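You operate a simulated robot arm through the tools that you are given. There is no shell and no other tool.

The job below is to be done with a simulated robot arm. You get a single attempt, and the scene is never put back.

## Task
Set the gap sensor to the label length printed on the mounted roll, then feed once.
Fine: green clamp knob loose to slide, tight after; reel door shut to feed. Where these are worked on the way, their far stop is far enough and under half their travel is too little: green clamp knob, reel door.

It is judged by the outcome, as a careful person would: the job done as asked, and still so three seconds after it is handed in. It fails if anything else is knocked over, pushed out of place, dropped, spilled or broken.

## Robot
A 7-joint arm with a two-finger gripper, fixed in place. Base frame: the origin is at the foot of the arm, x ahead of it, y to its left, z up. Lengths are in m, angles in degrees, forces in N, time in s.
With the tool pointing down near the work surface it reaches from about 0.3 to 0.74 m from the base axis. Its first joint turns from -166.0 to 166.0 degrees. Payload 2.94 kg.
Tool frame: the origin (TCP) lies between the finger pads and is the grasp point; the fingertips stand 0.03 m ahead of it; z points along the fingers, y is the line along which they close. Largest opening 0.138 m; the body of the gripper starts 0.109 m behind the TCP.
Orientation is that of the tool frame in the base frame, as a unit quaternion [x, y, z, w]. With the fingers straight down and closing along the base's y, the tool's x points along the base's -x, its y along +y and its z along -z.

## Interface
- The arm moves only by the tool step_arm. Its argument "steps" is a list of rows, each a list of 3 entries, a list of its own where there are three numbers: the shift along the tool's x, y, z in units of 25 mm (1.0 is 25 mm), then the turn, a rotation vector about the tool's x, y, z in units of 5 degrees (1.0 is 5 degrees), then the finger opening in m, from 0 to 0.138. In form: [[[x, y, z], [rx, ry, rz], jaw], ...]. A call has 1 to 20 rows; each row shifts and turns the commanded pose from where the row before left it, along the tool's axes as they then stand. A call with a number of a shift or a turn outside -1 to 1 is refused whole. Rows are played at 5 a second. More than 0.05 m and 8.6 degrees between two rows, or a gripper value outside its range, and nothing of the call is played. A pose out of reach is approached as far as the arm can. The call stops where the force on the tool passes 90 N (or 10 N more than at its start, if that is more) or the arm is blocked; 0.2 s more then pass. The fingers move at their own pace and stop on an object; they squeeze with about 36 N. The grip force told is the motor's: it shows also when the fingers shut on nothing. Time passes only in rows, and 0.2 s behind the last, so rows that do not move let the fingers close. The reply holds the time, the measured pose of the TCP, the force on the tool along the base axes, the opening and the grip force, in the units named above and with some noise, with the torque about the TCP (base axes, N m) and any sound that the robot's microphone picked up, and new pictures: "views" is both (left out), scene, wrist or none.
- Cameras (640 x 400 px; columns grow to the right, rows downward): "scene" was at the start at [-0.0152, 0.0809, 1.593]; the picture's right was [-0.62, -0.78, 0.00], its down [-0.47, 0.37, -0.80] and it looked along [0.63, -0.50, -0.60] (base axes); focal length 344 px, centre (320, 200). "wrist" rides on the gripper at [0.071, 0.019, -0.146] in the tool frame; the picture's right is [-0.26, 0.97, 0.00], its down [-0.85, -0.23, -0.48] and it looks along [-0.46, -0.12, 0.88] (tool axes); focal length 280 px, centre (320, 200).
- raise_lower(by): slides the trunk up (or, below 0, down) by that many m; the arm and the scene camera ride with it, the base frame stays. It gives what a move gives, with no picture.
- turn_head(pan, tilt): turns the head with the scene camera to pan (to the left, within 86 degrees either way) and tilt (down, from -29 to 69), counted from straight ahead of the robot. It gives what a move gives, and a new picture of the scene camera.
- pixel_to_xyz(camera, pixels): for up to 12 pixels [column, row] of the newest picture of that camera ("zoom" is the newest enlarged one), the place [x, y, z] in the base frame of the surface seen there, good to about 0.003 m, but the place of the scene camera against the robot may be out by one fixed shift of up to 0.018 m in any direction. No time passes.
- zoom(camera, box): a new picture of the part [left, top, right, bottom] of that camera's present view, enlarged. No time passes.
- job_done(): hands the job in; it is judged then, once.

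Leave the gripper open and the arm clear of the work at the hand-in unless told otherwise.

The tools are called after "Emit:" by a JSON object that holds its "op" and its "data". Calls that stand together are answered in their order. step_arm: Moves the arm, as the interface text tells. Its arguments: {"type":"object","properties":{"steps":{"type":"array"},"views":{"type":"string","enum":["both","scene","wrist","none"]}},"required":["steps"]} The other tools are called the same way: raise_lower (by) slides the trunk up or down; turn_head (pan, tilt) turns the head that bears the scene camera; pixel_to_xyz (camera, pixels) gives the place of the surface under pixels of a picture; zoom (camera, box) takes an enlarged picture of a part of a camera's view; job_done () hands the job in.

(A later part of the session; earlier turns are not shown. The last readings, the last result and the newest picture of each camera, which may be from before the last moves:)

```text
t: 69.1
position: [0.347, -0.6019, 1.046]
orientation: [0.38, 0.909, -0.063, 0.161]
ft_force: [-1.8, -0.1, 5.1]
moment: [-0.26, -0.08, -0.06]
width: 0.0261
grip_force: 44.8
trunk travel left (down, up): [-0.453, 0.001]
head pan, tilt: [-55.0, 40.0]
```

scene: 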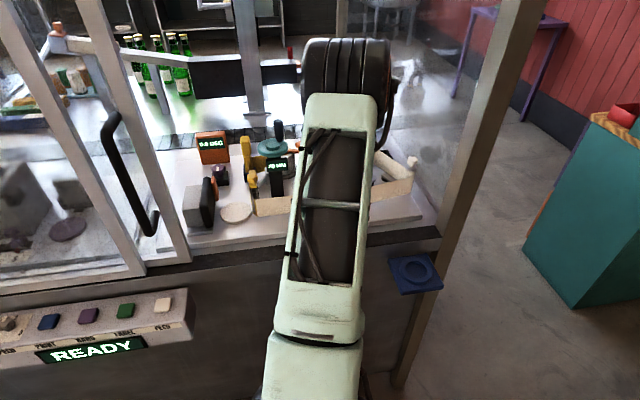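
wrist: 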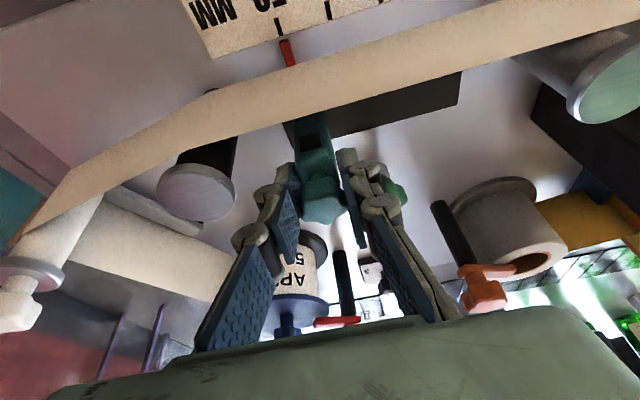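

Emit:
{"op": "zoom", "data": {"camera": "scene", "box": [240, 130, 310, 200]}}

Emit:
{"op": "zoom", "data": {"camera": "scene", "box": [190, 120, 310, 230]}}

```text
5.71 times, centred on (275, 165) of scene
```

zoom: 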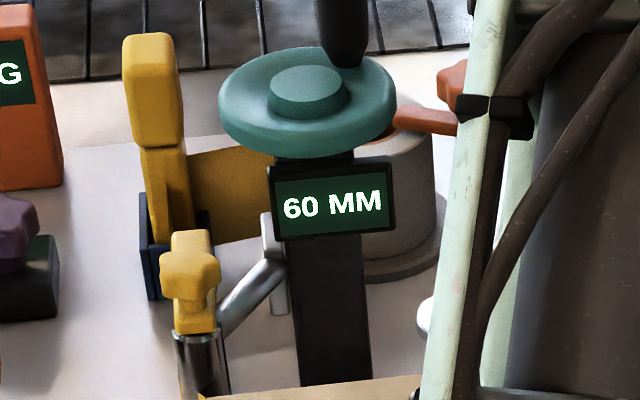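

```text
3.64 times, centred on (250, 175) of scene
```

zoom: 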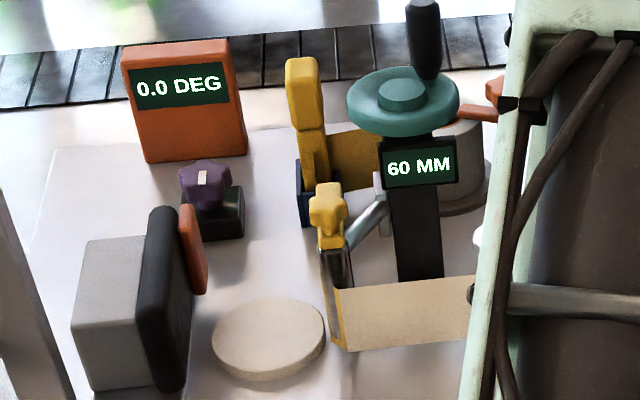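

The "60 MM" display did not change; it belongs to the teal handwheel's slide, which isn't the gap sensor. The sensor's own pointer now lines up with the 50 tick (about 50.1). I'll release the head, lift up, and check from above.

Emit:
{"op": "step_arm", "data": {"steps": [[[0, 0, 0], [0, 0, 0], 0.05], [[0, 0, 0], [0, 0, 0], 0.05], [[-0.2, 0, -0.56], [0, 0, 0], 0.05], [[-0.2, 0, -0.56], [0, 0, 0], 0.05], [[-0.2, 0, -0.56], [0, 0, 0], 0.05], [[-0.2, 0, -0.56], [0, 0, 0], 0.05], [[-0.2, 0, -0.56], [0, 0, 0], 0.05], [[0.9, 0, -0.34], [0, 0, 0], 0.06], [[0.9, 0, -0.34], [0, 0, 0], 0.06]], "views": "wrist"}}

Emit:
{"op": "zoom", "data": {"camera": "wrist", "box": [220, 0, 420, 120]}}

```text
t: 71.1
position: [0.3123, -0.5682, 1.1186]
orientation: [0.38, 0.909, -0.062, 0.16]
ft_force: [-0.3, 0.6, -0.8]
moment: [-0.02, 0.01, -0.01]
width: 0.0602
grip_force: 0.0
trunk travel left (down, up): [-0.453, 0.001]
head pan, tilt: [-55.0, 40.0]
```

wrist: 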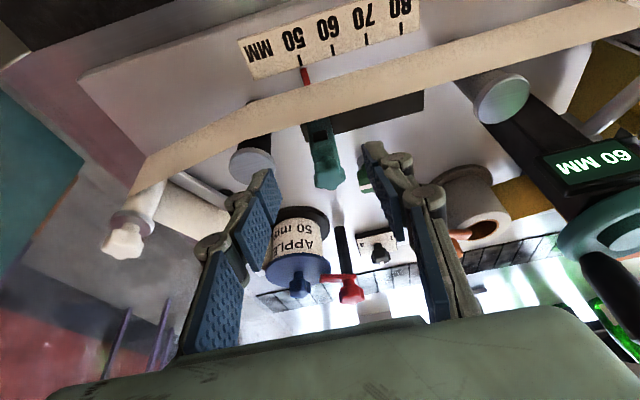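

```text
3.20 times, centred on (320, 60) of wrist
```

zoom: 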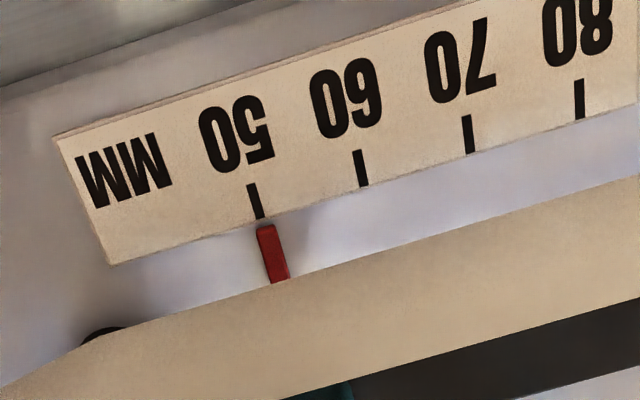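

The pointer is on 50. Now I'll tighten: move back over the knob at a safe height and pre-rotate counter-clockwise by 40°, so I can then turn clockwise.

Emit:
{"op": "step_arm", "data": {"steps": [[[-0.857, 0.318, 0.312], [0, 0, 0], 0.06], [[-0.857, 0.318, 0.312], [0, 0, 0], 0.06], [[-0.857, 0.318, 0.312], [0, 0, 0], 0.06], [[-0.857, 0.318, 0.312], [0, 0, 0], 0.06], [[-0.857, 0.318, 0.312], [0, 0, 0], 0.06], [[0, 0, 0], [-0.34, 0, -0.94], 0.06], [[0, 0, 0], [-0.34, 0, -0.94], 0.06], [[0, 0, 0], [-0.34, 0, -0.94], 0.06], [[0, 0, 0], [-0.34, 0, -0.94], 0.06], [[0, 0, 0], [-0.34, 0, -0.94], 0.06], [[0, 0, 0], [-0.34, 0, -0.94], 0.06], [[0, 0, 0], [-0.34, 0, -0.94], 0.06], [[0, 0, 0], [-0.34, 0, -0.94], 0.06], [[0, 0, 0], [0, 0, 0], 0.06]], "views": "wrist"}}

```text
t: 74.1
position: [0.4225, -0.621, 1.1194]
orientation: [0.046, 0.984, -0.004, 0.174]
ft_force: [-0.3, -0.6, 0.0]
moment: [0.01, 0.03, 0.01]
width: 0.06
grip_force: 0.0
trunk travel left (down, up): [-0.453, 0.001]
head pan, tilt: [-55.0, 40.0]
```

wrist: 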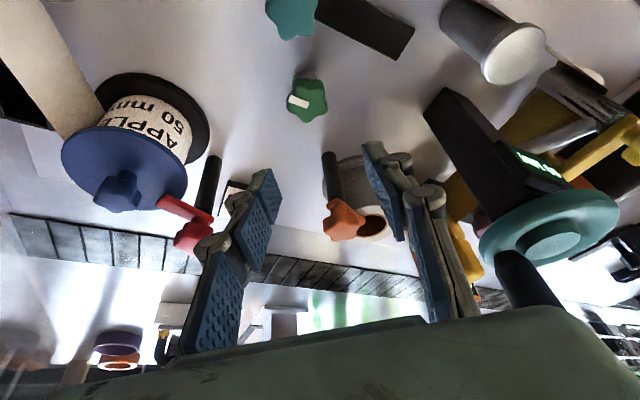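

Emit:
{"op": "step_arm", "data": {"steps": [[[0.285, 0, 0.762], [0, 0, 0], 0.06], [[0.285, 0, 0.762], [0, 0, 0], 0.06], [[0.285, 0, 0.762], [0, 0, 0], 0.06], [[0.285, 0, 0.762], [0, 0, 0], 0.06], [[0.285, 0, 0.752], [0, 0, 0], 0.06], [[0, 0, 0], [0, 0, 0], 0.04], [[0, 0, 0], [0, 0, 0], 0.0], [[0, 0, 0], [0, 0, 0], 0.0], [[0, 0, 0], [0, 0, 0], 0.0]], "views": "wrist"}}

```text
t: 76.1
position: [0.4198, -0.622, 1.018]
orientation: [0.048, 0.984, -0.007, 0.174]
ft_force: [-0.3, -12.0, -0.4]
moment: [-0.6, -0.14, -0.25]
width: 0.0338
grip_force: 44.3
trunk travel left (down, up): [-0.453, 0.001]
head pan, tilt: [-55.0, 40.0]
```

wrist: 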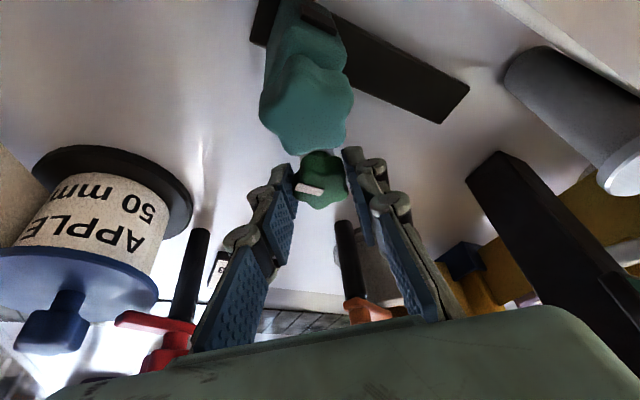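

It's gripped. Now I'll turn clockwise 60° with compensation.

Emit:
{"op": "step_arm", "data": {"steps": [[[0, 0.017, 0], [0.34, 0, 0.94], 0.0], [[0, 0.017, 0], [0.34, 0, 0.94], 0.0], [[0, 0.017, 0], [0.34, 0, 0.94], 0.0], [[0, 0.017, 0], [0.34, 0, 0.94], 0.0], [[0, 0.017, 0], [0.34, 0, 0.94], 0.0], [[0, 0.017, 0], [0.34, 0, 0.94], 0.0], [[0, 0.017, 0], [0.34, 0, 0.94], 0.0], [[0, 0.017, 0], [0.34, 0, 0.94], 0.0], [[0, 0.017, 0], [0.34, 0, 0.94], 0.0], [[0, 0.017, 0], [0.34, 0, 0.94], 0.0], [[0, 0.017, 0], [0.34, 0, 0.94], 0.0], [[0, 0.017, 0], [0.34, 0, 0.94], 0.0]], "views": "wrist"}}

```text
t: 78.7
position: [0.4248, -0.6164, 1.0178]
orientation: [0.532, 0.829, -0.089, 0.146]
ft_force: [-1.4, -6.7, 8.1]
moment: [-0.85, 0.05, -0.03]
width: 0.0334
grip_force: 45.1
trunk travel left (down, up): [-0.453, 0.001]
head pan, tilt: [-55.0, 40.0]
```

wrist: 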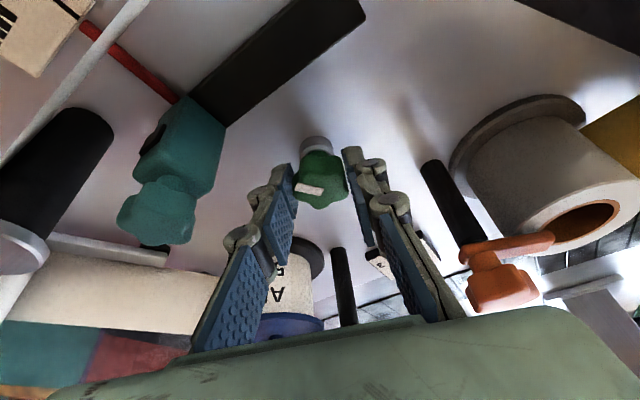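

The knob followed the full 60°, and there's clearance on the left. I'll continue clockwise another 30° until the stop is felt.

Emit:
{"op": "step_arm", "data": {"steps": [[[0, 0.017, 0], [0.34, 0, 0.94], 0.0], [[0, 0.017, 0], [0.34, 0, 0.94], 0.0], [[0, 0.017, 0], [0.34, 0, 0.94], 0.0], [[0, 0.017, 0], [0.34, 0, 0.94], 0.0]], "views": "wrist"}}

```text
t: 79.7
position: [0.4253, -0.6151, 1.0176]
orientation: [0.668, 0.725, -0.113, 0.127]
ft_force: [4.8, -6.0, 9.0]
moment: [-0.36, -0.07, 0.03]
width: 0.0336
grip_force: 44.8
trunk travel left (down, up): [-0.453, 0.001]
head pan, tilt: [-55.0, 40.0]
```

wrist: 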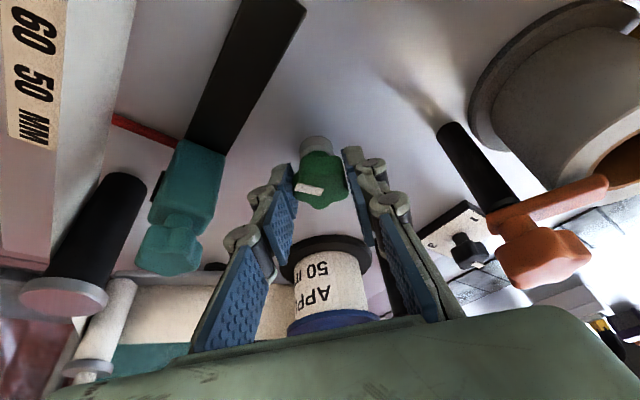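

Emit:
{"op": "step_arm", "data": {"steps": [[[0, 0.017, 0], [0.34, 0, 0.94], 0.0], [[0, 0.017, 0], [0.34, 0, 0.94], 0.0], [[0, 0.017, 0], [0.34, 0, 0.94], 0.0]], "views": "wrist"}}

```text
t: 80.5
position: [0.4132, -0.6145, 1.0185]
orientation: [0.736, 0.657, -0.129, 0.104]
ft_force: [-81.4, 29.2, -22.5]
moment: [-6.23, -24.26, 25.94]
width: 0.0665
grip_force: 45.7
trunk travel left (down, up): [-0.453, 0.001]
head pan, tilt: [-55.0, 40.0]
```

wrist: 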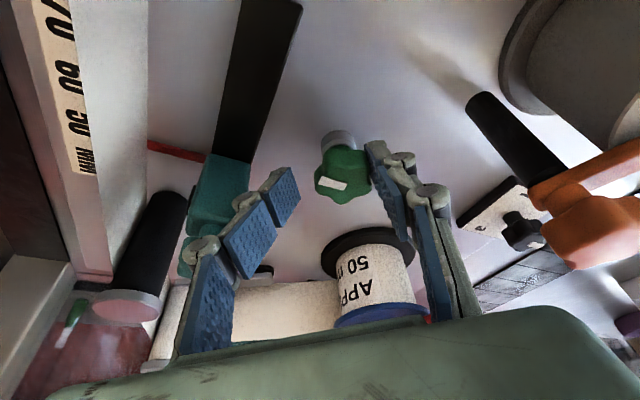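

A sudden jolt: the fingers sprang off the knob (width 66 mm), with a large transient force. I'll hold still and check the force before doing anything else.

Emit:
{"op": "step_arm", "data": {"steps": [[[0, 0, 0], [0, 0, 0], 0.06]], "views": "both"}}

Emit:
{"op": "zoom", "data": {"camera": "wrist", "box": [40, 0, 340, 200]}}

```text
t: 80.9
position: [0.4112, -0.6133, 1.0187]
orientation: [0.74, 0.652, -0.13, 0.102]
ft_force: [-89.0, 30.9, -28.3]
moment: [-5.99, -21.43, 24.92]
width: 0.0709
grip_force: 4.7
trunk travel left (down, up): [-0.453, 0.001]
head pan, tilt: [-55.0, 40.0]
```

scene: 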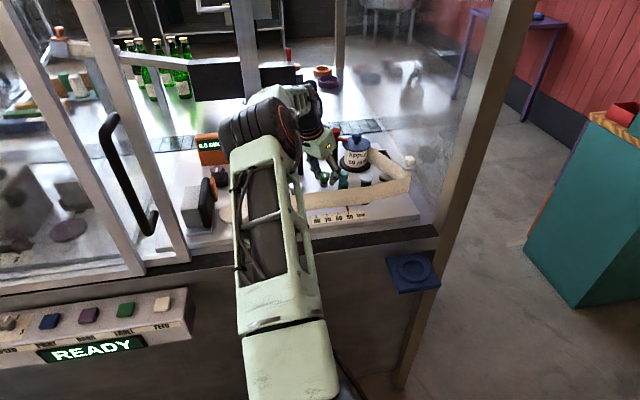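
wrist: 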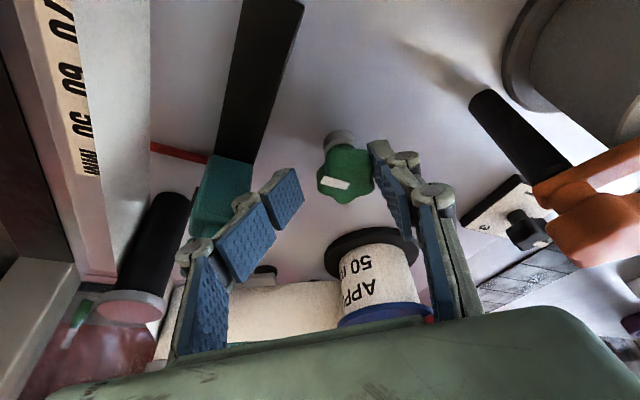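

```text
2.00 times, centred on (190, 100) of wrist
```

zoom: 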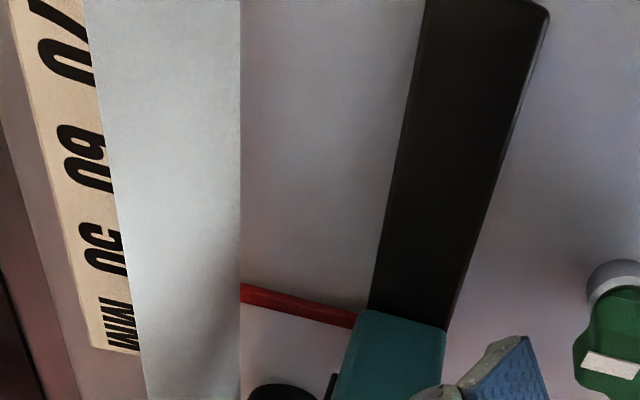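

The steady 90 N with a 25 N m moment means the hand itself is against something at about 0.28 m, most likely the teal handwheel beside the wrist. I'll reverse the last rotation immediately to relieve it.

Emit:
{"op": "step_arm", "data": {"steps": [[[0, -0.017, 0], [-0.34, 0, -0.94], 0.06], [[0, -0.017, 0], [-0.34, 0, -0.94], 0.06]], "views": "both"}}

```text
t: 81.5
position: [0.4335, -0.6146, 1.0226]
orientation: [0.699, 0.694, -0.115, 0.126]
ft_force: [-0.6, 0.6, 0.4]
moment: [0.01, 0.0, 0.0]
width: 0.06
grip_force: 0.0
trunk travel left (down, up): [-0.453, 0.001]
head pan, tilt: [-55.0, 40.0]
```

scene: 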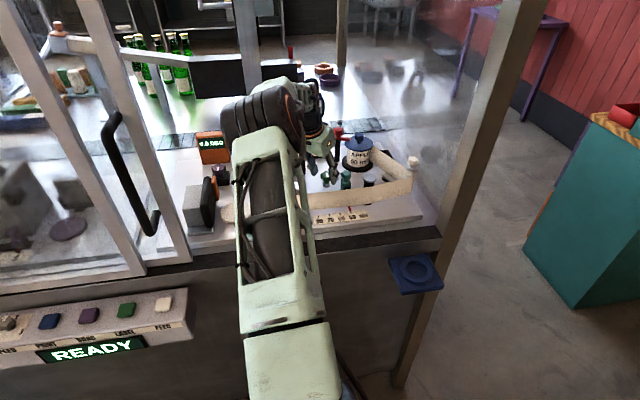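
wrist: 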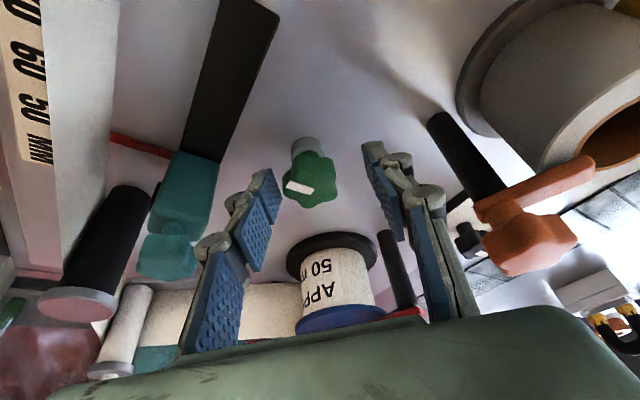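

The forces are zero again. I'll check that the neighbouring settings weren't disturbed.

Emit:
{"op": "zoom", "data": {"camera": "scene", "box": [180, 110, 300, 230]}}

Emit:
{"op": "zoom", "data": {"camera": "wrist", "box": [240, 100, 400, 220]}}

Emit:
{"op": "zoom", "data": {"camera": "scene", "box": [280, 120, 440, 240]}}

```text
3.33 times, centred on (240, 170) of scene
```

zoom: 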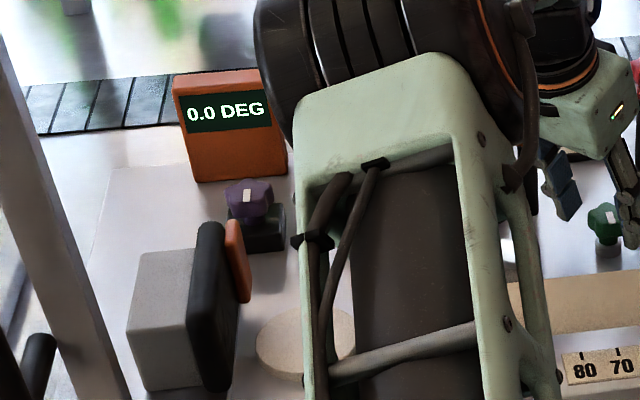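

```text
3.33 times, centred on (320, 160) of wrist
```

zoom: 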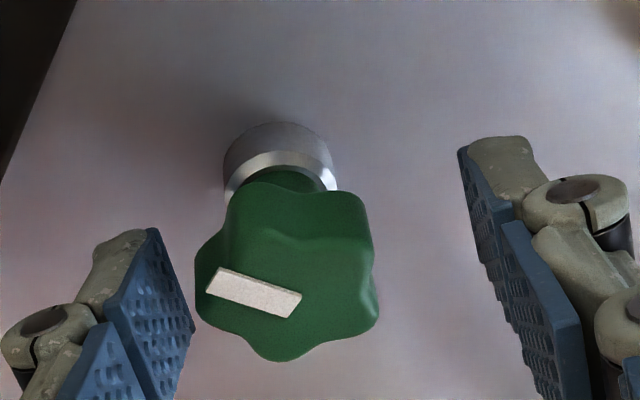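

```text
3.33 times, centred on (360, 180) of scene
```

zoom: 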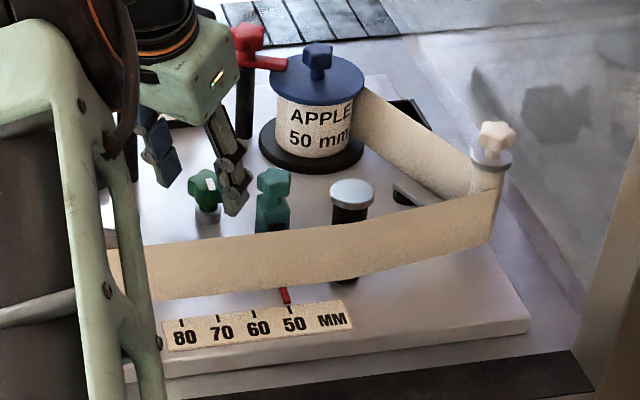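

The pointer is still at 50, and the DEG display is still 0.0. I'll lift off the knob a little, rotate back square (away from the handwheel), then rise.

Emit:
{"op": "step_arm", "data": {"steps": [[[-0.2, 0, -0.56], [0, 0, 0], 0.06], [[-0.2, 0, -0.56], [0, 0, 0], 0.06], [[-0.1, 0, -0.28], [0, 0, 0], 0.06], [[0, 0, 0], [-0.34, 0, -0.94], 0.06], [[0, 0, 0], [-0.34, 0, -0.94], 0.06], [[0, 0, 0], [-0.34, 0, -0.94], 0.06], [[0, 0, 0], [-0.34, 0, -0.94], 0.06], [[0, 0, 0], [-0.34, 0, -0.94], 0.06], [[0, 0, 0], [-0.34, 0, -0.94], 0.06], [[0, 0, 0], [-0.34, 0, -0.94], 0.06], [[0, 0, 0], [-0.34, 0, -0.94], 0.06], [[0, 0, 0], [-0.34, 0, -0.94], 0.06], [[-0.3, 0, -0.9], [0, 0, 0], 0.06]], "views": "both"}}

Emit:
{"op": "zoom", "data": {"camera": "wrist", "box": [200, 40, 440, 190]}}

Emit:
{"op": "zoom", "data": {"camera": "scene", "box": [180, 110, 300, 230]}}

```text
t: 84.3
position: [0.4262, -0.6171, 1.0786]
orientation: [0.38, 0.909, -0.062, 0.16]
ft_force: [0.7, 0.7, 0.2]
moment: [0.02, -0.03, 0.02]
width: 0.06
grip_force: 0.1
trunk travel left (down, up): [-0.453, 0.001]
head pan, tilt: [-55.0, 40.0]
```

scene: 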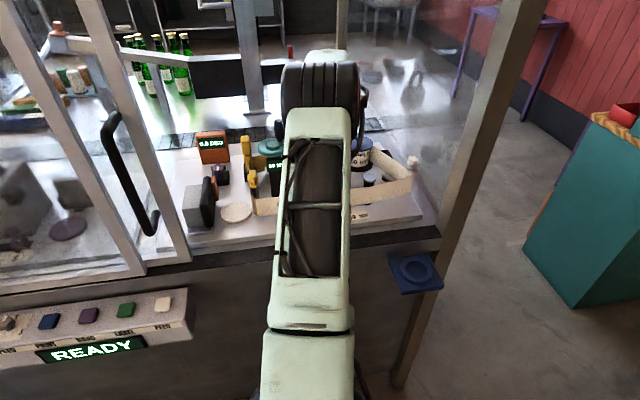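
wrist: 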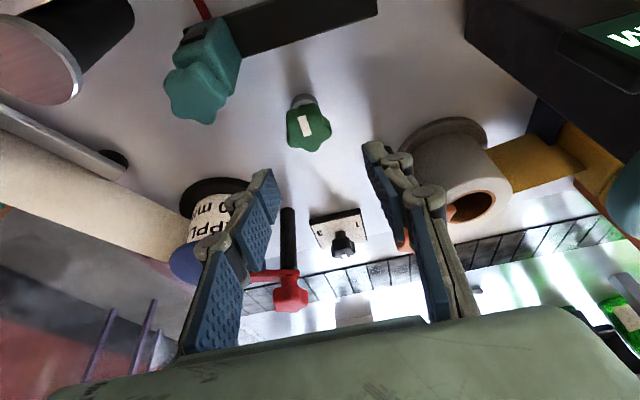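

```text
2.67 times, centred on (320, 115) of wrist
```

zoom: 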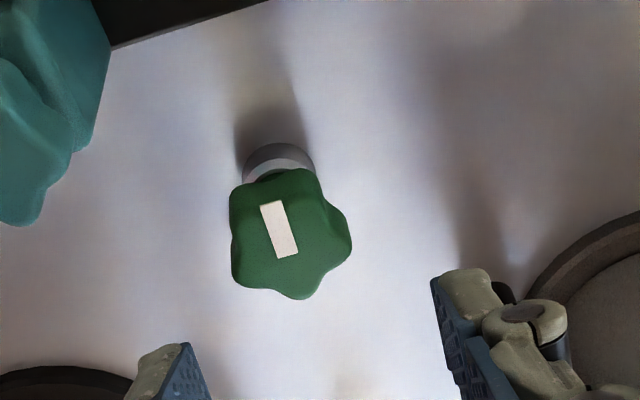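

```text
3.33 times, centred on (240, 170) of scene
```

zoom: 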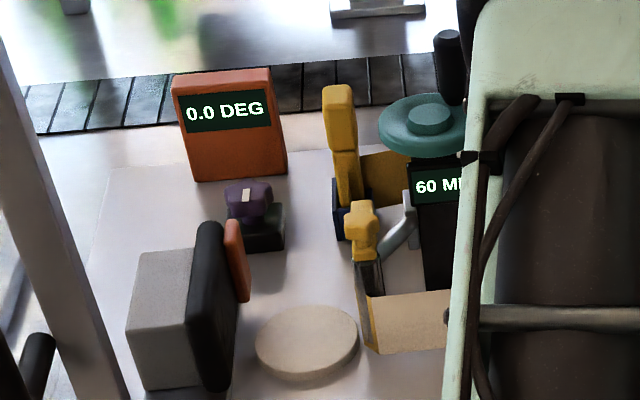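

The mark is back to its original tight orientation, the handwheel display still reads 60 MM, and nothing else has moved. To be sure it's tight, I'll regrip square and nudge clockwise to feel the stop.

Emit:
{"op": "step_arm", "data": {"steps": [[[0.305, -0.116, 0.75], [0, 0, 0], 0.06], [[0.305, 0, 0.75], [0, 0, 0], 0.06], [[0.305, 0, 0.75], [0, 0, 0], 0.06], [[0, 0, 0], [0, 0, 0], 0.04], [[0, 0, 0], [0, 0, 0], 0.0], [[0, 0, 0], [0, 0, 0], 0.0], [[0, 0, 0], [0, 0, 0], 0.0], [[0, 0.017, 0], [0.34, 0, 0.94], 0.0], [[0, 0.017, 0], [0.34, 0, 0.94], 0.0], [[0, 0.017, 0], [0.34, 0, 0.94], 0.0]], "views": "wrist"}}

```text
t: 86.5
position: [0.4233, -0.6157, 1.0168]
orientation: [0.497, 0.851, -0.083, 0.148]
ft_force: [-1.0, -4.5, -3.1]
moment: [-0.39, 0.35, 0.06]
width: 0.0336
grip_force: 44.8
trunk travel left (down, up): [-0.453, 0.001]
head pan, tilt: [-55.0, 40.0]
```

wrist: 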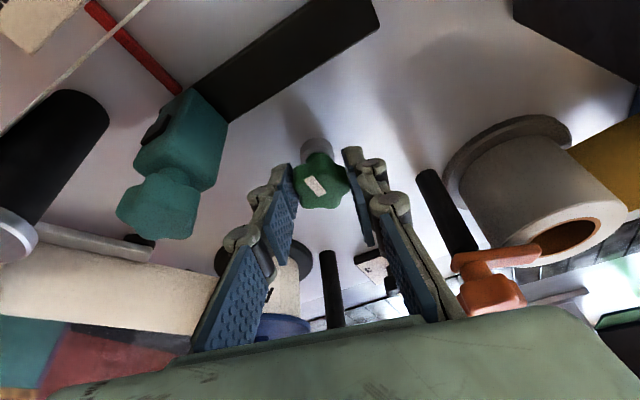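

Emit:
{"op": "zoom", "data": {"camera": "wrist", "box": [260, 120, 380, 220]}}

Emit:
{"op": "step_arm", "data": {"steps": [[[0, 0.017, 0], [0.34, 0, 0.94], 0.0], [[0, 0.017, 0], [0.34, 0, 0.94], 0.0], [[0, 0.017, 0], [0.34, 0, 0.94], 0.0]], "views": "wrist"}}

Emit:
{"op": "zoom", "data": {"camera": "wrist", "box": [260, 120, 380, 220]}}

```text
4.00 times, centred on (320, 170) of wrist
```

zoom: 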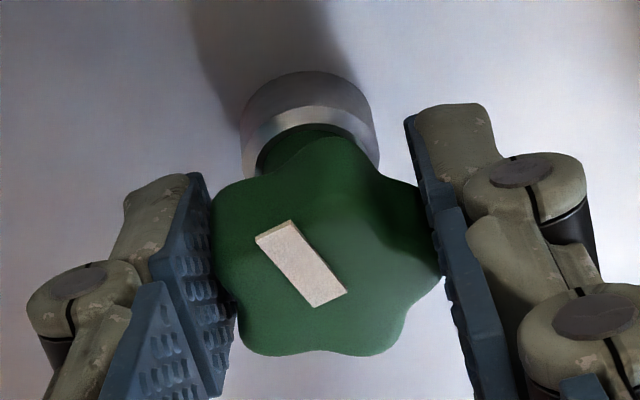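

```text
t: 87.3
position: [0.4239, -0.6139, 1.0174]
orientation: [0.602, 0.78, -0.101, 0.136]
ft_force: [0.5, -0.3, -1.8]
moment: [-0.24, 0.3, 0.85]
width: 0.0351
grip_force: 45.1
trunk travel left (down, up): [-0.453, 0.001]
head pan, tilt: [-55.0, 40.0]
```

wrist: 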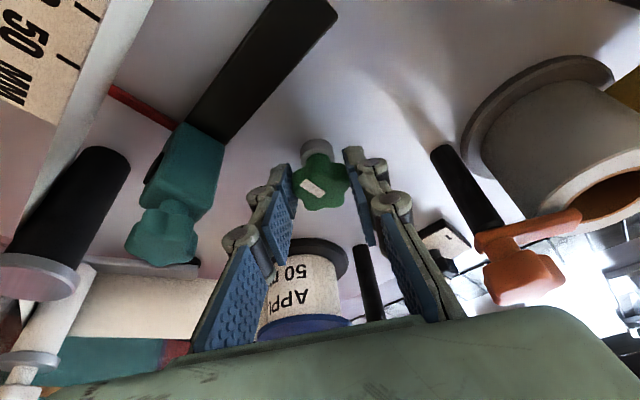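

```text
4.00 times, centred on (320, 170) of wrist
```

zoom: 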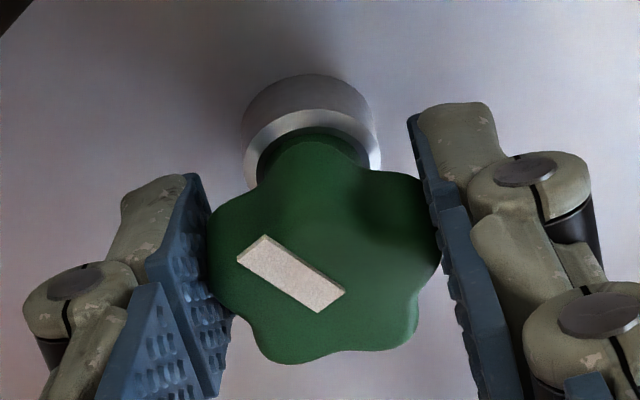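

The torque is +0.85 N m with the knob slipping in the fingers, so it's tight against its stop. I'll release, lift straight up, rotate square and verify the pointer.

Emit:
{"op": "step_arm", "data": {"steps": [[[0, 0, 0], [0, 0, 0], 0.052], [[0, 0, 0], [0, 0, 0], 0.052], [[-0.2, 0, -0.56], [0, 0, 0], 0.052], [[-0.2, 0, -0.56], [0, 0, 0], 0.052], [[-0.2, 0, -0.56], [0, 0, 0], 0.052], [[-0.2, 0, -0.56], [0, 0, 0], 0.052], [[0, 0, 0], [-0.34, 0, -0.94], 0.06], [[0, 0, 0], [-0.34, 0, -0.94], 0.06], [[0, 0, 0], [-0.34, 0, -0.94], 0.06], [[0, 0, 0], [-0.34, 0, -0.94], 0.06], [[0, 0, 0], [-0.34, 0, -0.94], 0.06], [[0, 0, 0], [-0.34, 0, -0.94], 0.06], [[-0.3, 0, -0.9], [0, 0, 0], 0.06], [[-0.3, 0, -0.9], [0, 0, 0], 0.06], [[0.9, 0, -0.34], [0, 0, 0], 0.06], [[0.9, 0, -0.34], [0, 0, 0], 0.06], [[0.9, 0, -0.34], [0, 0, 0], 0.06], [[0.9, 0, -0.34], [0, 0, 0], 0.06], [[0.9, 0, -0.34], [0, 0, 0], 0.06]], "views": "both"}}

Emit:
{"op": "zoom", "data": {"camera": "wrist", "box": [240, 20, 420, 150]}}

Emit:
{"op": "zoom", "data": {"camera": "scene", "box": [180, 110, 440, 250]}}

```text
t: 91.3
position: [0.3385, -0.53, 1.1248]
orientation: [0.38, 0.909, -0.062, 0.16]
ft_force: [-0.4, 0.5, 0.2]
moment: [-0.03, -0.01, -0.01]
width: 0.0601
grip_force: 0.1
trunk travel left (down, up): [-0.453, 0.001]
head pan, tilt: [-55.0, 40.0]
```

scene: 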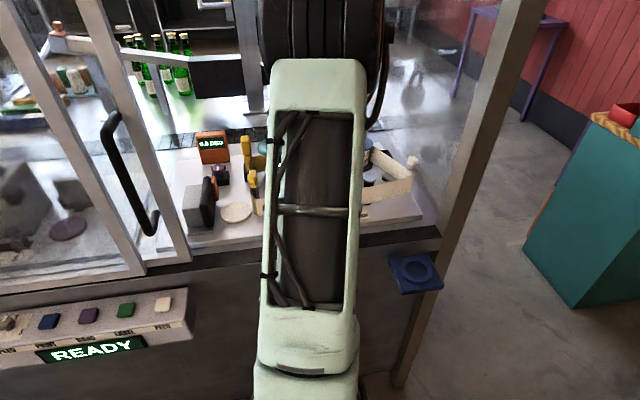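
wrist: 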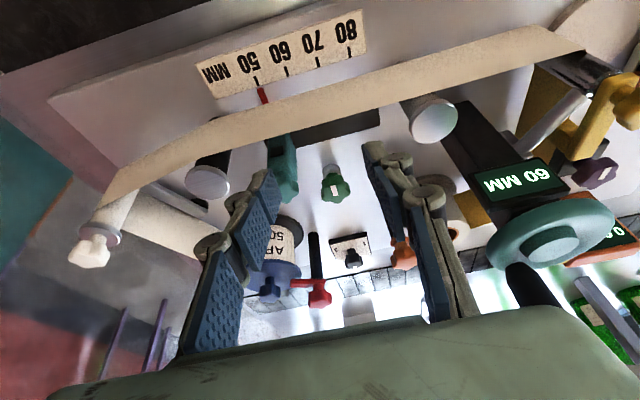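

```text
3.08 times, centred on (330, 85) of wrist
```

zoom: 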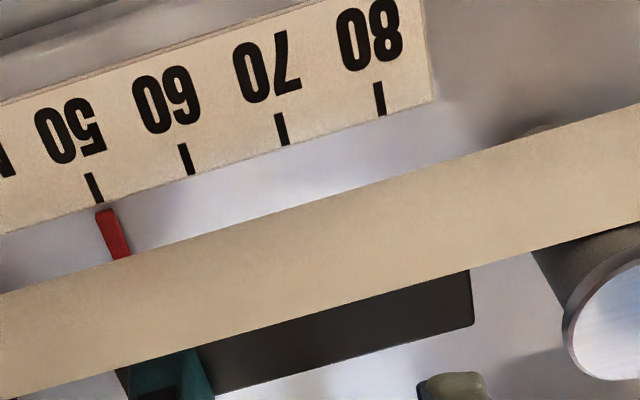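

```text
2.46 times, centred on (310, 180) of scene
```

zoom: 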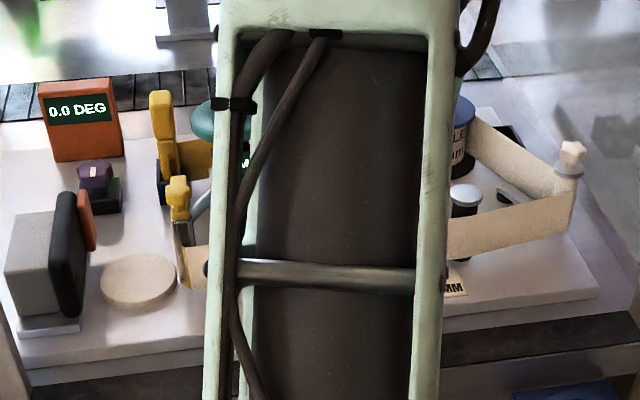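

Emit:
{"op": "pixel_to_xyz", "data": {"camera": "wrist", "pixels": [[258, 81], [287, 72], [318, 62], [349, 51], [261, 91], [263, 97], [264, 101]]}}

Emit:
{"op": "zoom", "data": {"camera": "wrist", "box": [240, 60, 310, 110]}}

```text
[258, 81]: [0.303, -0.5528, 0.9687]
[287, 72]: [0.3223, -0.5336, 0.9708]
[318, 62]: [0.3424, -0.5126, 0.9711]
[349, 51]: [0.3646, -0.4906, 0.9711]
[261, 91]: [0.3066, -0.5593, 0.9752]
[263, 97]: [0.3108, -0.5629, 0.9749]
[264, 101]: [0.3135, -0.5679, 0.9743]
```

```text
8.00 times, centred on (275, 85) of wrist
```

zoom: 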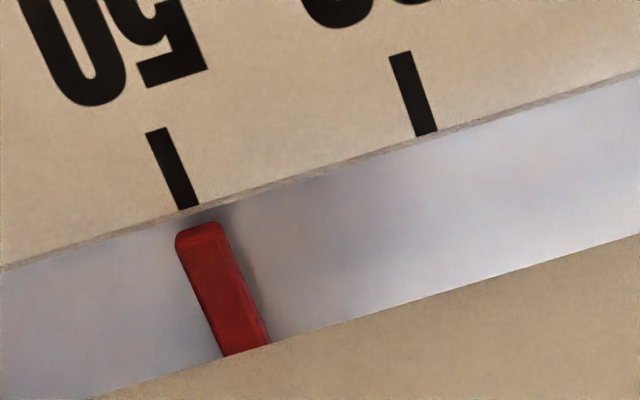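

The pointer is on 50 (its s=-0.1787 vs the fitted tick at -0.178 to -0.179) and the clamp is tight. Next I'll un-tilt the tool and back out through the opening, rising to z≈1.27.

Emit:
{"op": "step_arm", "data": {"steps": [[[0, 0, -0.5], [0, 1, 0], 0.08], [[0, 0, -0.5], [0, 1, 0], 0.08], [[0, 0, 0], [0, 1, 0], 0.08], [[0, 0, 0], [0, 1, 0], 0.08], [[0.9, 0, -0.5], [0, 0, 0], 0.08], [[0.9, 0, -0.5], [0, 0, 0], 0.08], [[0.9, 0, -0.5], [0, 0, 0], 0.08], [[0.9, 0, -0.5], [0, 0, 0], 0.08], [[0.9, 0, -0.5], [0, 0, 0], 0.08], [[0.9, 0, -0.5], [0, 0, 0], 0.08], [[0.9, 0, -0.5], [0, 0, 0], 0.08], [[0.9, 0, -0.5], [0, 0, 0], 0.08], [[0.9, 0, -0.5], [0, 0, 0], 0.08], [[0.9, 0, -0.4], [0, 0, 0], 0.08]], "views": "both"}}

```text
t: 94.3
position: [0.1721, -0.3663, 1.2742]
orientation: [0.385, 0.923, 0.005, 0.0]
ft_force: [-0.1, 0.6, 0.1]
moment: [-0.02, 0.02, -0.01]
width: 0.0799
grip_force: 0.0
trunk travel left (down, up): [-0.453, 0.001]
head pan, tilt: [-55.0, 40.0]
```

scene: 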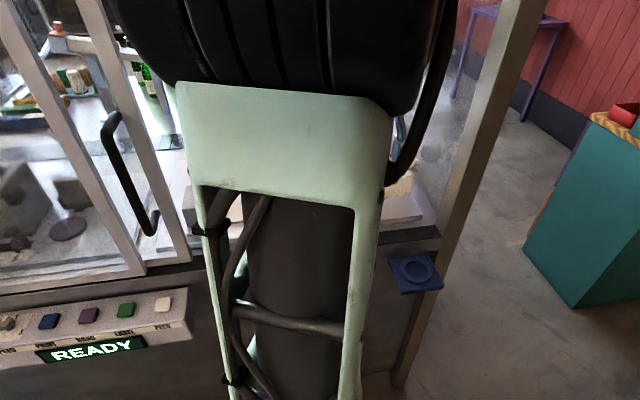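
wrist: 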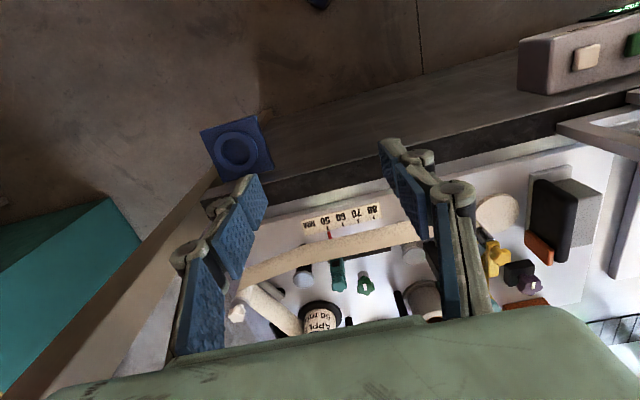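

Clear of the machine. I'll move along the front to the door handle (s≈0.27).

Emit:
{"op": "step_arm", "data": {"steps": [[[0, 0.95, 0], [0, 0, 0], 0.08], [[0, 0.95, 0], [0, 0, 0], 0.08], [[0, 0.95, 0], [0, 0, 0], 0.08], [[0, 0.95, 0], [0, 0, 0], 0.08], [[0, 0.95, 0], [0, 0, 0], 0.08], [[0, 0.95, 0], [0, 0, 0], 0.08], [[0, 0.95, 0], [0, 0, 0], 0.08], [[0, 0.95, 0], [0, 0, 0], 0.08], [[0, 0.95, 0], [0, 0, 0], 0.08], [[0, 0.95, 0], [0, 0, 0], 0.08], [[0, 0.95, 0], [0, 0, 0], 0.08], [[0, 0.95, 0], [0, 0, 0], 0.08], [[0, 0.95, 0], [0, 0, 0], 0.08], [[0, 0.95, 0], [0, 0, 0], 0.08], [[0, 0.95, 0], [0, 0, 0], 0.08], [[0, 0.95, 0], [0, 0, 0], 0.08], [[0, 0.95, 0], [0, 0, 0], 0.08]], "views": "both"}}

```text
t: 97.9
position: [0.4635, -0.0798, 1.2761]
orientation: [0.385, 0.923, 0.004, -0.002]
ft_force: [-0.1, -0.3, 0.3]
moment: [-0.02, 0.01, 0.0]
width: 0.0799
grip_force: 0.2
trunk travel left (down, up): [-0.453, 0.001]
head pan, tilt: [-55.0, 40.0]
```

scene: 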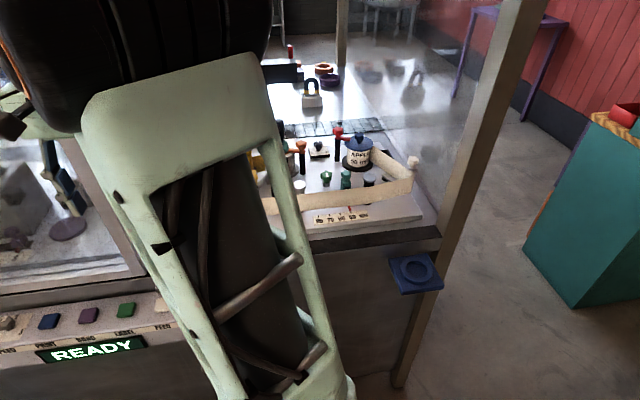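
wrist: 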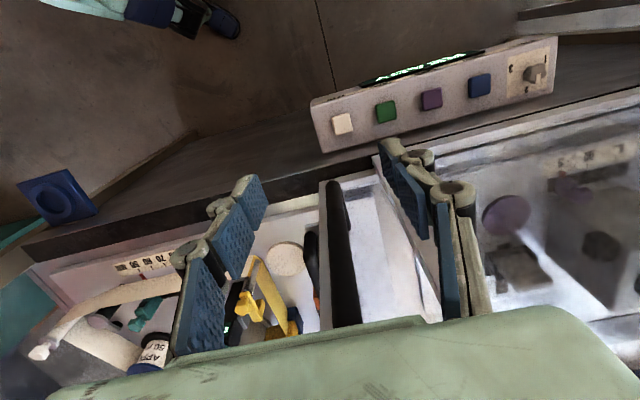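

Emit:
{"op": "pixel_to_xyz", "data": {"camera": "wrist", "pixels": [[338, 210], [341, 260], [345, 310], [345, 320]]}}

```text
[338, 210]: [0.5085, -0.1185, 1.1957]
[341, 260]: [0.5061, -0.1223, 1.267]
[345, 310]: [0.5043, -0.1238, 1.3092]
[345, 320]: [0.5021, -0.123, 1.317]
```

The bar is at s=0.271, directly ahead. I'll advance 62 mm and close on it.

Emit:
{"op": "step_arm", "data": {"steps": [[[-0.62, 0, 0], [0, 0, 0], 0.08], [[-0.62, 0, 0.1], [0, 0, 0], 0.08], [[-0.62, 0, 0.1], [0, 0, 0], 0.08], [[-0.62, 0, 0], [0, 0, 0], 0.08], [[0, 0, 0], [0, 0, 0], 0.04], [[0, 0, 0], [0, 0, 0], 0.0], [[0, 0, 0], [0, 0, 0], 0.0], [[0, 0, 0], [0, 0, 0], 0.0]], "views": "wrist"}}

```text
t: 99.7
position: [0.5041, -0.1251, 1.2716]
orientation: [0.385, 0.923, 0.004, -0.001]
ft_force: [-1.7, -2.3, -3.3]
moment: [-0.07, 0.08, -0.07]
width: 0.0175
grip_force: 42.8
trunk travel left (down, up): [-0.453, 0.001]
head pan, tilt: [-55.0, 40.0]
```

wrist: 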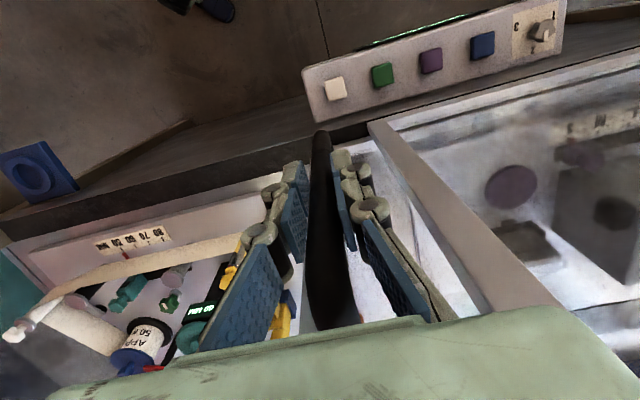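

The handle is gripped. Now I'll slide the door shut: 0.63 m to the right. First 0.4 m.

Emit:
{"op": "step_arm", "data": {"steps": [[[0, -0.8, 0], [0, 0, 0], 0.0], [[0, -0.8, 0], [0, 0, 0], 0.0], [[0, -0.8, 0], [0, 0, 0], 0.0], [[0, -0.8, 0], [0, 0, 0], 0.0], [[0, -0.8, 0], [0, 0, 0], 0.0], [[0, -0.8, 0], [0, 0, 0], 0.0], [[0, -0.8, 0], [0, 0, 0], 0.0], [[0, -0.8, 0], [0, 0, 0], 0.0], [[0, -0.8, 0], [0, 0, 0], 0.0], [[0, -0.8, 0], [0, 0, 0], 0.0], [[0, -0.8, 0], [0, 0, 0], 0.0], [[0, -0.8, 0], [0, 0, 0], 0.0], [[0, -0.8, 0], [0, 0, 0], 0.0], [[0, -0.8, 0], [0, 0, 0], 0.0], [[0, -0.8, 0], [0, 0, 0], 0.0], [[0, -0.8, 0], [0, 0, 0], 0.0], [[0, -0.8, 0], [0, 0, 0], 0.0], [[0, -0.8, 0], [0, 0, 0], 0.0], [[0, -0.8, 0], [0, 0, 0], 0.0], [[0, -0.8, 0], [0, 0, 0], 0.0]], "views": "both"}}

```text
t: 103.9
position: [0.2212, -0.4068, 1.2709]
orientation: [0.386, 0.923, 0.003, 0.001]
ft_force: [8.4, -11.7, 29.2]
moment: [-0.19, -0.19, -0.02]
width: 0.0172
grip_force: 43.4
trunk travel left (down, up): [-0.453, 0.001]
head pan, tilt: [-55.0, 40.0]
```

scene: 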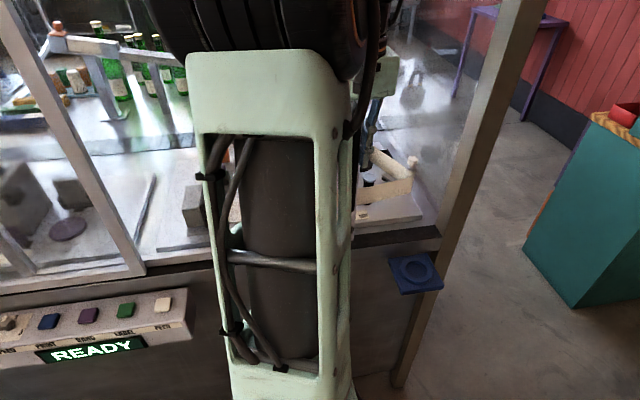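
wrist: 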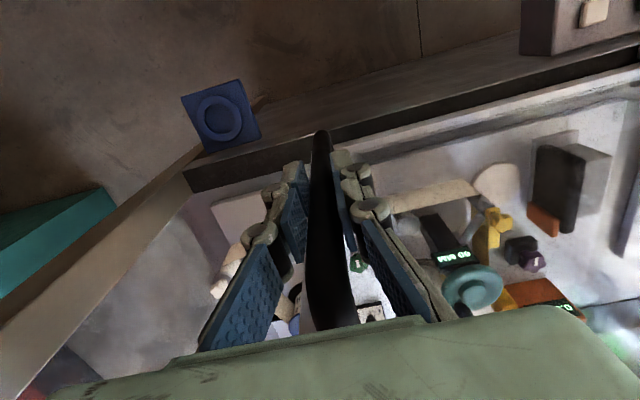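

0.40 m done; 0.228 m remain. I'll continue and slow near the stop.

Emit:
{"op": "step_arm", "data": {"steps": [[[0, -0.8, 0], [0, 0, 0], 0.0], [[0, -0.8, 0], [0, 0, 0], 0.0], [[0, -0.8, 0], [0, 0, 0], 0.0], [[0, -0.8, 0], [0, 0, 0], 0.0], [[0, -0.8, 0], [0, 0, 0], 0.0], [[0, -0.8, 0], [0, 0, 0], 0.0], [[0, -0.8, 0], [0, 0, 0], 0.0], [[0, -0.8, 0], [0, 0, 0], 0.0], [[0, -0.8, 0], [0, 0, 0], 0.0], [[0, -0.6, 0], [0, 0, 0], 0.0], [[0, -0.4, 0], [0, 0, 0], 0.0], [[0, -0.3, 0], [0, 0, 0], 0.0], [[0, -0.3, 0], [0, 0, 0], 0.0], [[0, -0.3, 0], [0, 0, 0], 0.0]], "views": "both"}}

```text
t: 106.9
position: [0.0605, -0.5663, 1.2695]
orientation: [0.384, 0.923, 0.001, 0.0]
ft_force: [13.2, -14.6, 30.3]
moment: [-0.24, -0.22, -0.03]
width: 0.0175
grip_force: 43.1
trunk travel left (down, up): [-0.453, 0.001]
head pan, tilt: [-55.0, 40.0]
```

scene: 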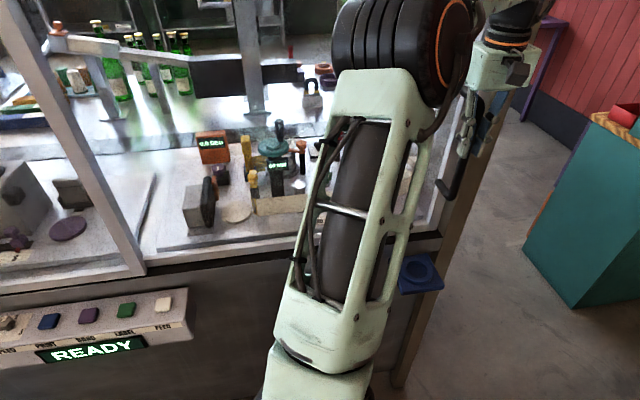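
wrist: 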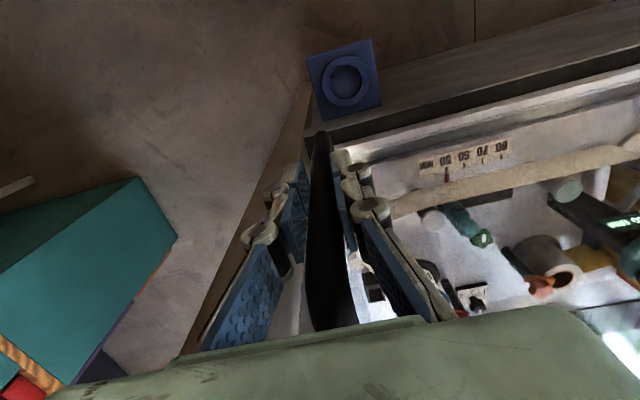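

It's about 3 mm from the original shut position. I'll press a little further to the stop.

Emit:
{"op": "step_arm", "data": {"steps": [[[0, -0.1, 0], [0, 0, 0], 0.0], [[0, -0.1, 0], [0, 0, 0], 0.0], [[0, -0.1, 0], [0, 0, 0], 0.0], [[0, -0.1, 0], [0, 0, 0], 0.0]], "views": "none"}}

```text
t: 107.9
position: [0.058, -0.5702, 1.2688]
orientation: [0.383, 0.924, 0.004, 0.002]
ft_force: [19.4, -2.4, 29.5]
moment: [-0.11, -0.58, 0.11]
width: 0.0173
grip_force: 43.4
trunk travel left (down, up): [-0.453, 0.001]
head pan, tilt: [-55.0, 40.0]
```

The door has stopped (s=-0.362, with resistance building). I'll add one small extra push, then release and back off.

Emit:
{"op": "step_arm", "data": {"steps": [[[0, -0.15, 0], [0, 0, 0], 0.0], [[0, -0.1, 0], [0, 0, 0], 0.0]], "views": "none"}}

Emit:
{"op": "step_arm", "data": {"steps": [[[0, 0.2, 0], [0, 0, 0], 0.05], [[0, 0.1, 0], [0, 0, 0], 0.05], [[0, 0, 0], [0, 0, 0], 0.05], [[0.8, 0, 0], [0, 0, 0], 0.05], [[0.8, 0, 0], [0, 0, 0], 0.05], [[0.8, 0, 0], [0, 0, 0], 0.05]], "views": "both"}}

```text
t: 108.5
position: [0.0577, -0.5698, 1.2701]
orientation: [0.382, 0.924, 0.005, 0.003]
ft_force: [29.4, 17.6, 28.4]
moment: [0.87, -0.55, 0.37]
width: 0.0175
grip_force: 43.5
trunk travel left (down, up): [-0.453, 0.001]
head pan, tilt: [-55.0, 40.0]
```

```text
t: 109.9
position: [0.0117, -0.5288, 1.2672]
orientation: [0.385, 0.923, 0.004, 0.0]
ft_force: [-0.1, 0.7, 0.2]
moment: [-0.01, -0.02, -0.01]
width: 0.0501
grip_force: 0.1
trunk travel left (down, up): [-0.453, 0.001]
head pan, tilt: [-55.0, 40.0]
```

scene: 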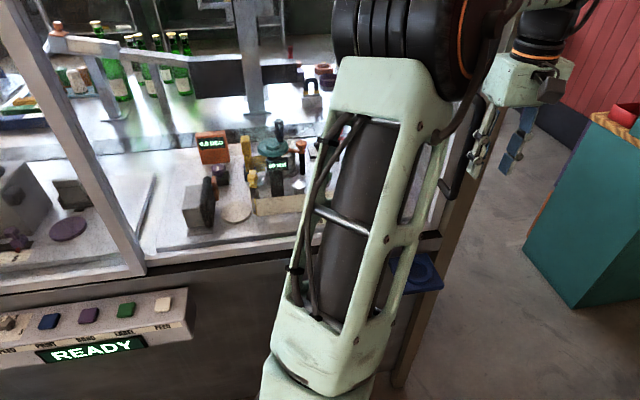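
wrist: 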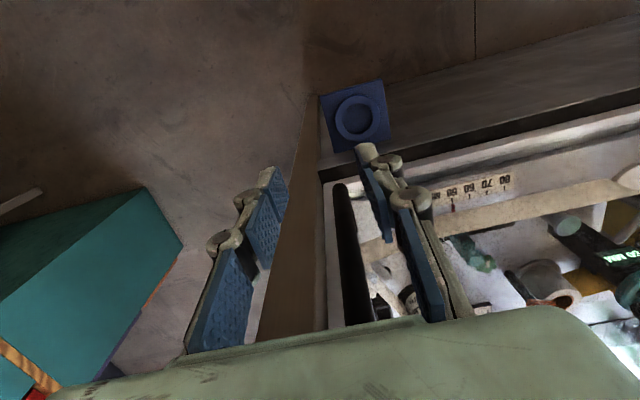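

The door is shut at its stop. Now the FEED button: I'll move back along the front toward it (s≈0.30) with the jaw closed.

Emit:
{"op": "step_arm", "data": {"steps": [[[0, 1, 0], [0, 0, 0], 0.05], [[0, 1, 0], [0, 0, 0], 0.03], [[0, 1, 0], [0, 0, 0], 0.0], [[0, 1, 0], [0, 0, 0], 0.0], [[0, 1, 0], [0, 0, 0], 0.0], [[0, 1, 0], [0, 0, 0], 0.0], [[0, 1, 0], [0, 0, 0], 0.0], [[0, 1, 0], [0, 0, 0], 0.0], [[0, 1, 0], [0, 0, 0], 0.0], [[0, 1, 0], [0, 0, 0], 0.0], [[0, 1, 0], [0, 0, 0], 0.0], [[0, 1, 0], [0, 0, 0], 0.0], [[0, 1, 0], [0, 0, 0], 0.0], [[0, 1, 0], [0, 0, 0], 0.0], [[0, 1, 0], [0, 0, 0], 0.0], [[0, 1, 0], [0, 0, 0], 0.0], [[0, 1, 0], [0, 0, 0], 0.0], [[0, 1, 0], [0, 0, 0], 0.0], [[0, 1, 0], [0, 0, 0], 0.0], [[0, 1, 0], [0, 0, 0], 0.0]], "views": "none"}}

Emit:
{"op": "step_arm", "data": {"steps": [[[0, 1, 0], [0, 0, 0], 0.0], [[0, 1, 0], [0, 0, 0], 0.0], [[0, 1, 0], [0, 0, 0], 0.0], [[0.8, 0.8, 0], [0, 0, 0], 0.0], [[0.8, 0.8, 0], [0, 0, 0], 0.0]], "views": "both"}}

```text
t: 114.1
position: [0.3652, -0.1776, 1.271]
orientation: [0.385, 0.923, 0.005, 0.0]
ft_force: [0.1, -0.3, 0.2]
moment: [0.01, 0.0, -0.02]
width: 0.0
grip_force: 28.6
trunk travel left (down, up): [-0.453, 0.001]
head pan, tilt: [-55.0, 40.0]
```

```text
t: 115.3
position: [0.4192, -0.0687, 1.2724]
orientation: [0.385, 0.923, 0.004, 0.0]
ft_force: [0.8, 0.1, -0.2]
moment: [-0.03, -0.04, 0.0]
width: 0.0001
grip_force: 28.1
trunk travel left (down, up): [-0.453, 0.001]
head pan, tilt: [-55.0, 40.0]
```

scene: 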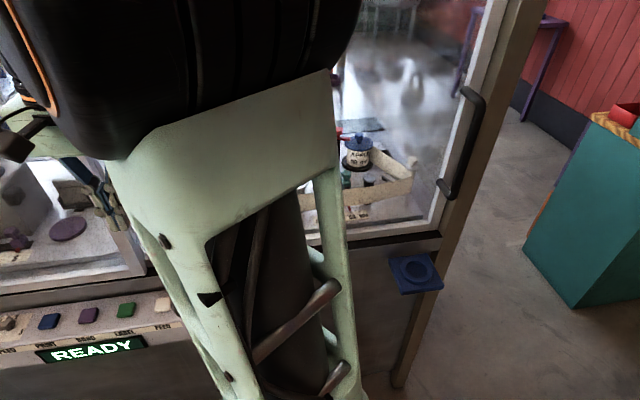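
wrist: 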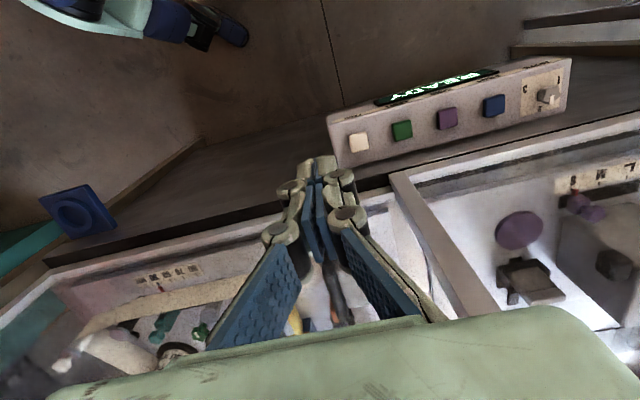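

Emit:
{"op": "zoom", "data": {"camera": "wrist", "box": [310, 60, 510, 190]}}

Emit:
{"op": "pixel_to_xyz", "data": {"camera": "wrist", "pixels": [[359, 142], [402, 130], [493, 104], [345, 125], [350, 158], [378, 138], [335, 140], [385, 118], [390, 150], [447, 118]]}}

Emit:
{"op": "zoom", "data": {"camera": "scene", "box": [0, 270, 200, 390]}}

```text
3.08 times, centred on (410, 125) of wrist
```

zoom: 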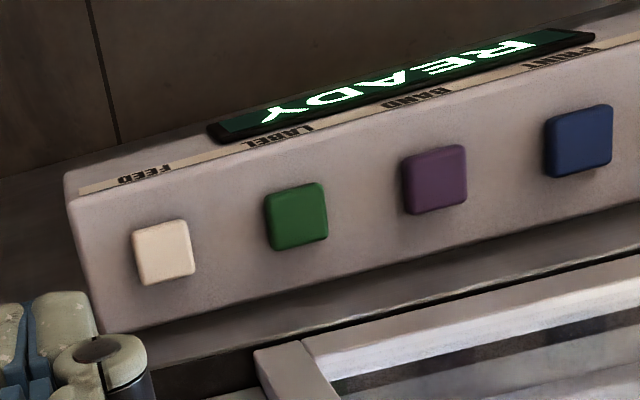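

```text
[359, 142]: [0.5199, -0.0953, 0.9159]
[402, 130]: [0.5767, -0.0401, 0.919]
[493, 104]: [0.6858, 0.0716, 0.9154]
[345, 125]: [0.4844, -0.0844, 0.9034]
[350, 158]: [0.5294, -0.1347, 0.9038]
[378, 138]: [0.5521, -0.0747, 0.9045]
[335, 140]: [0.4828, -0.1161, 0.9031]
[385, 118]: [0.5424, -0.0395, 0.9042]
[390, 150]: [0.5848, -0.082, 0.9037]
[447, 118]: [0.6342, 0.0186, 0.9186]
```

```text
3.20 times, centred on (100, 330) of scene
```

zoom: 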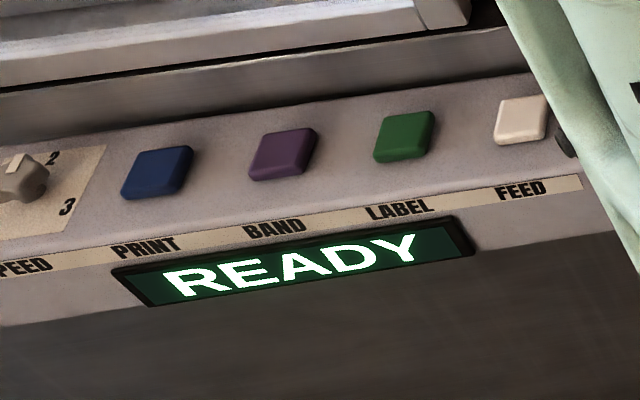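

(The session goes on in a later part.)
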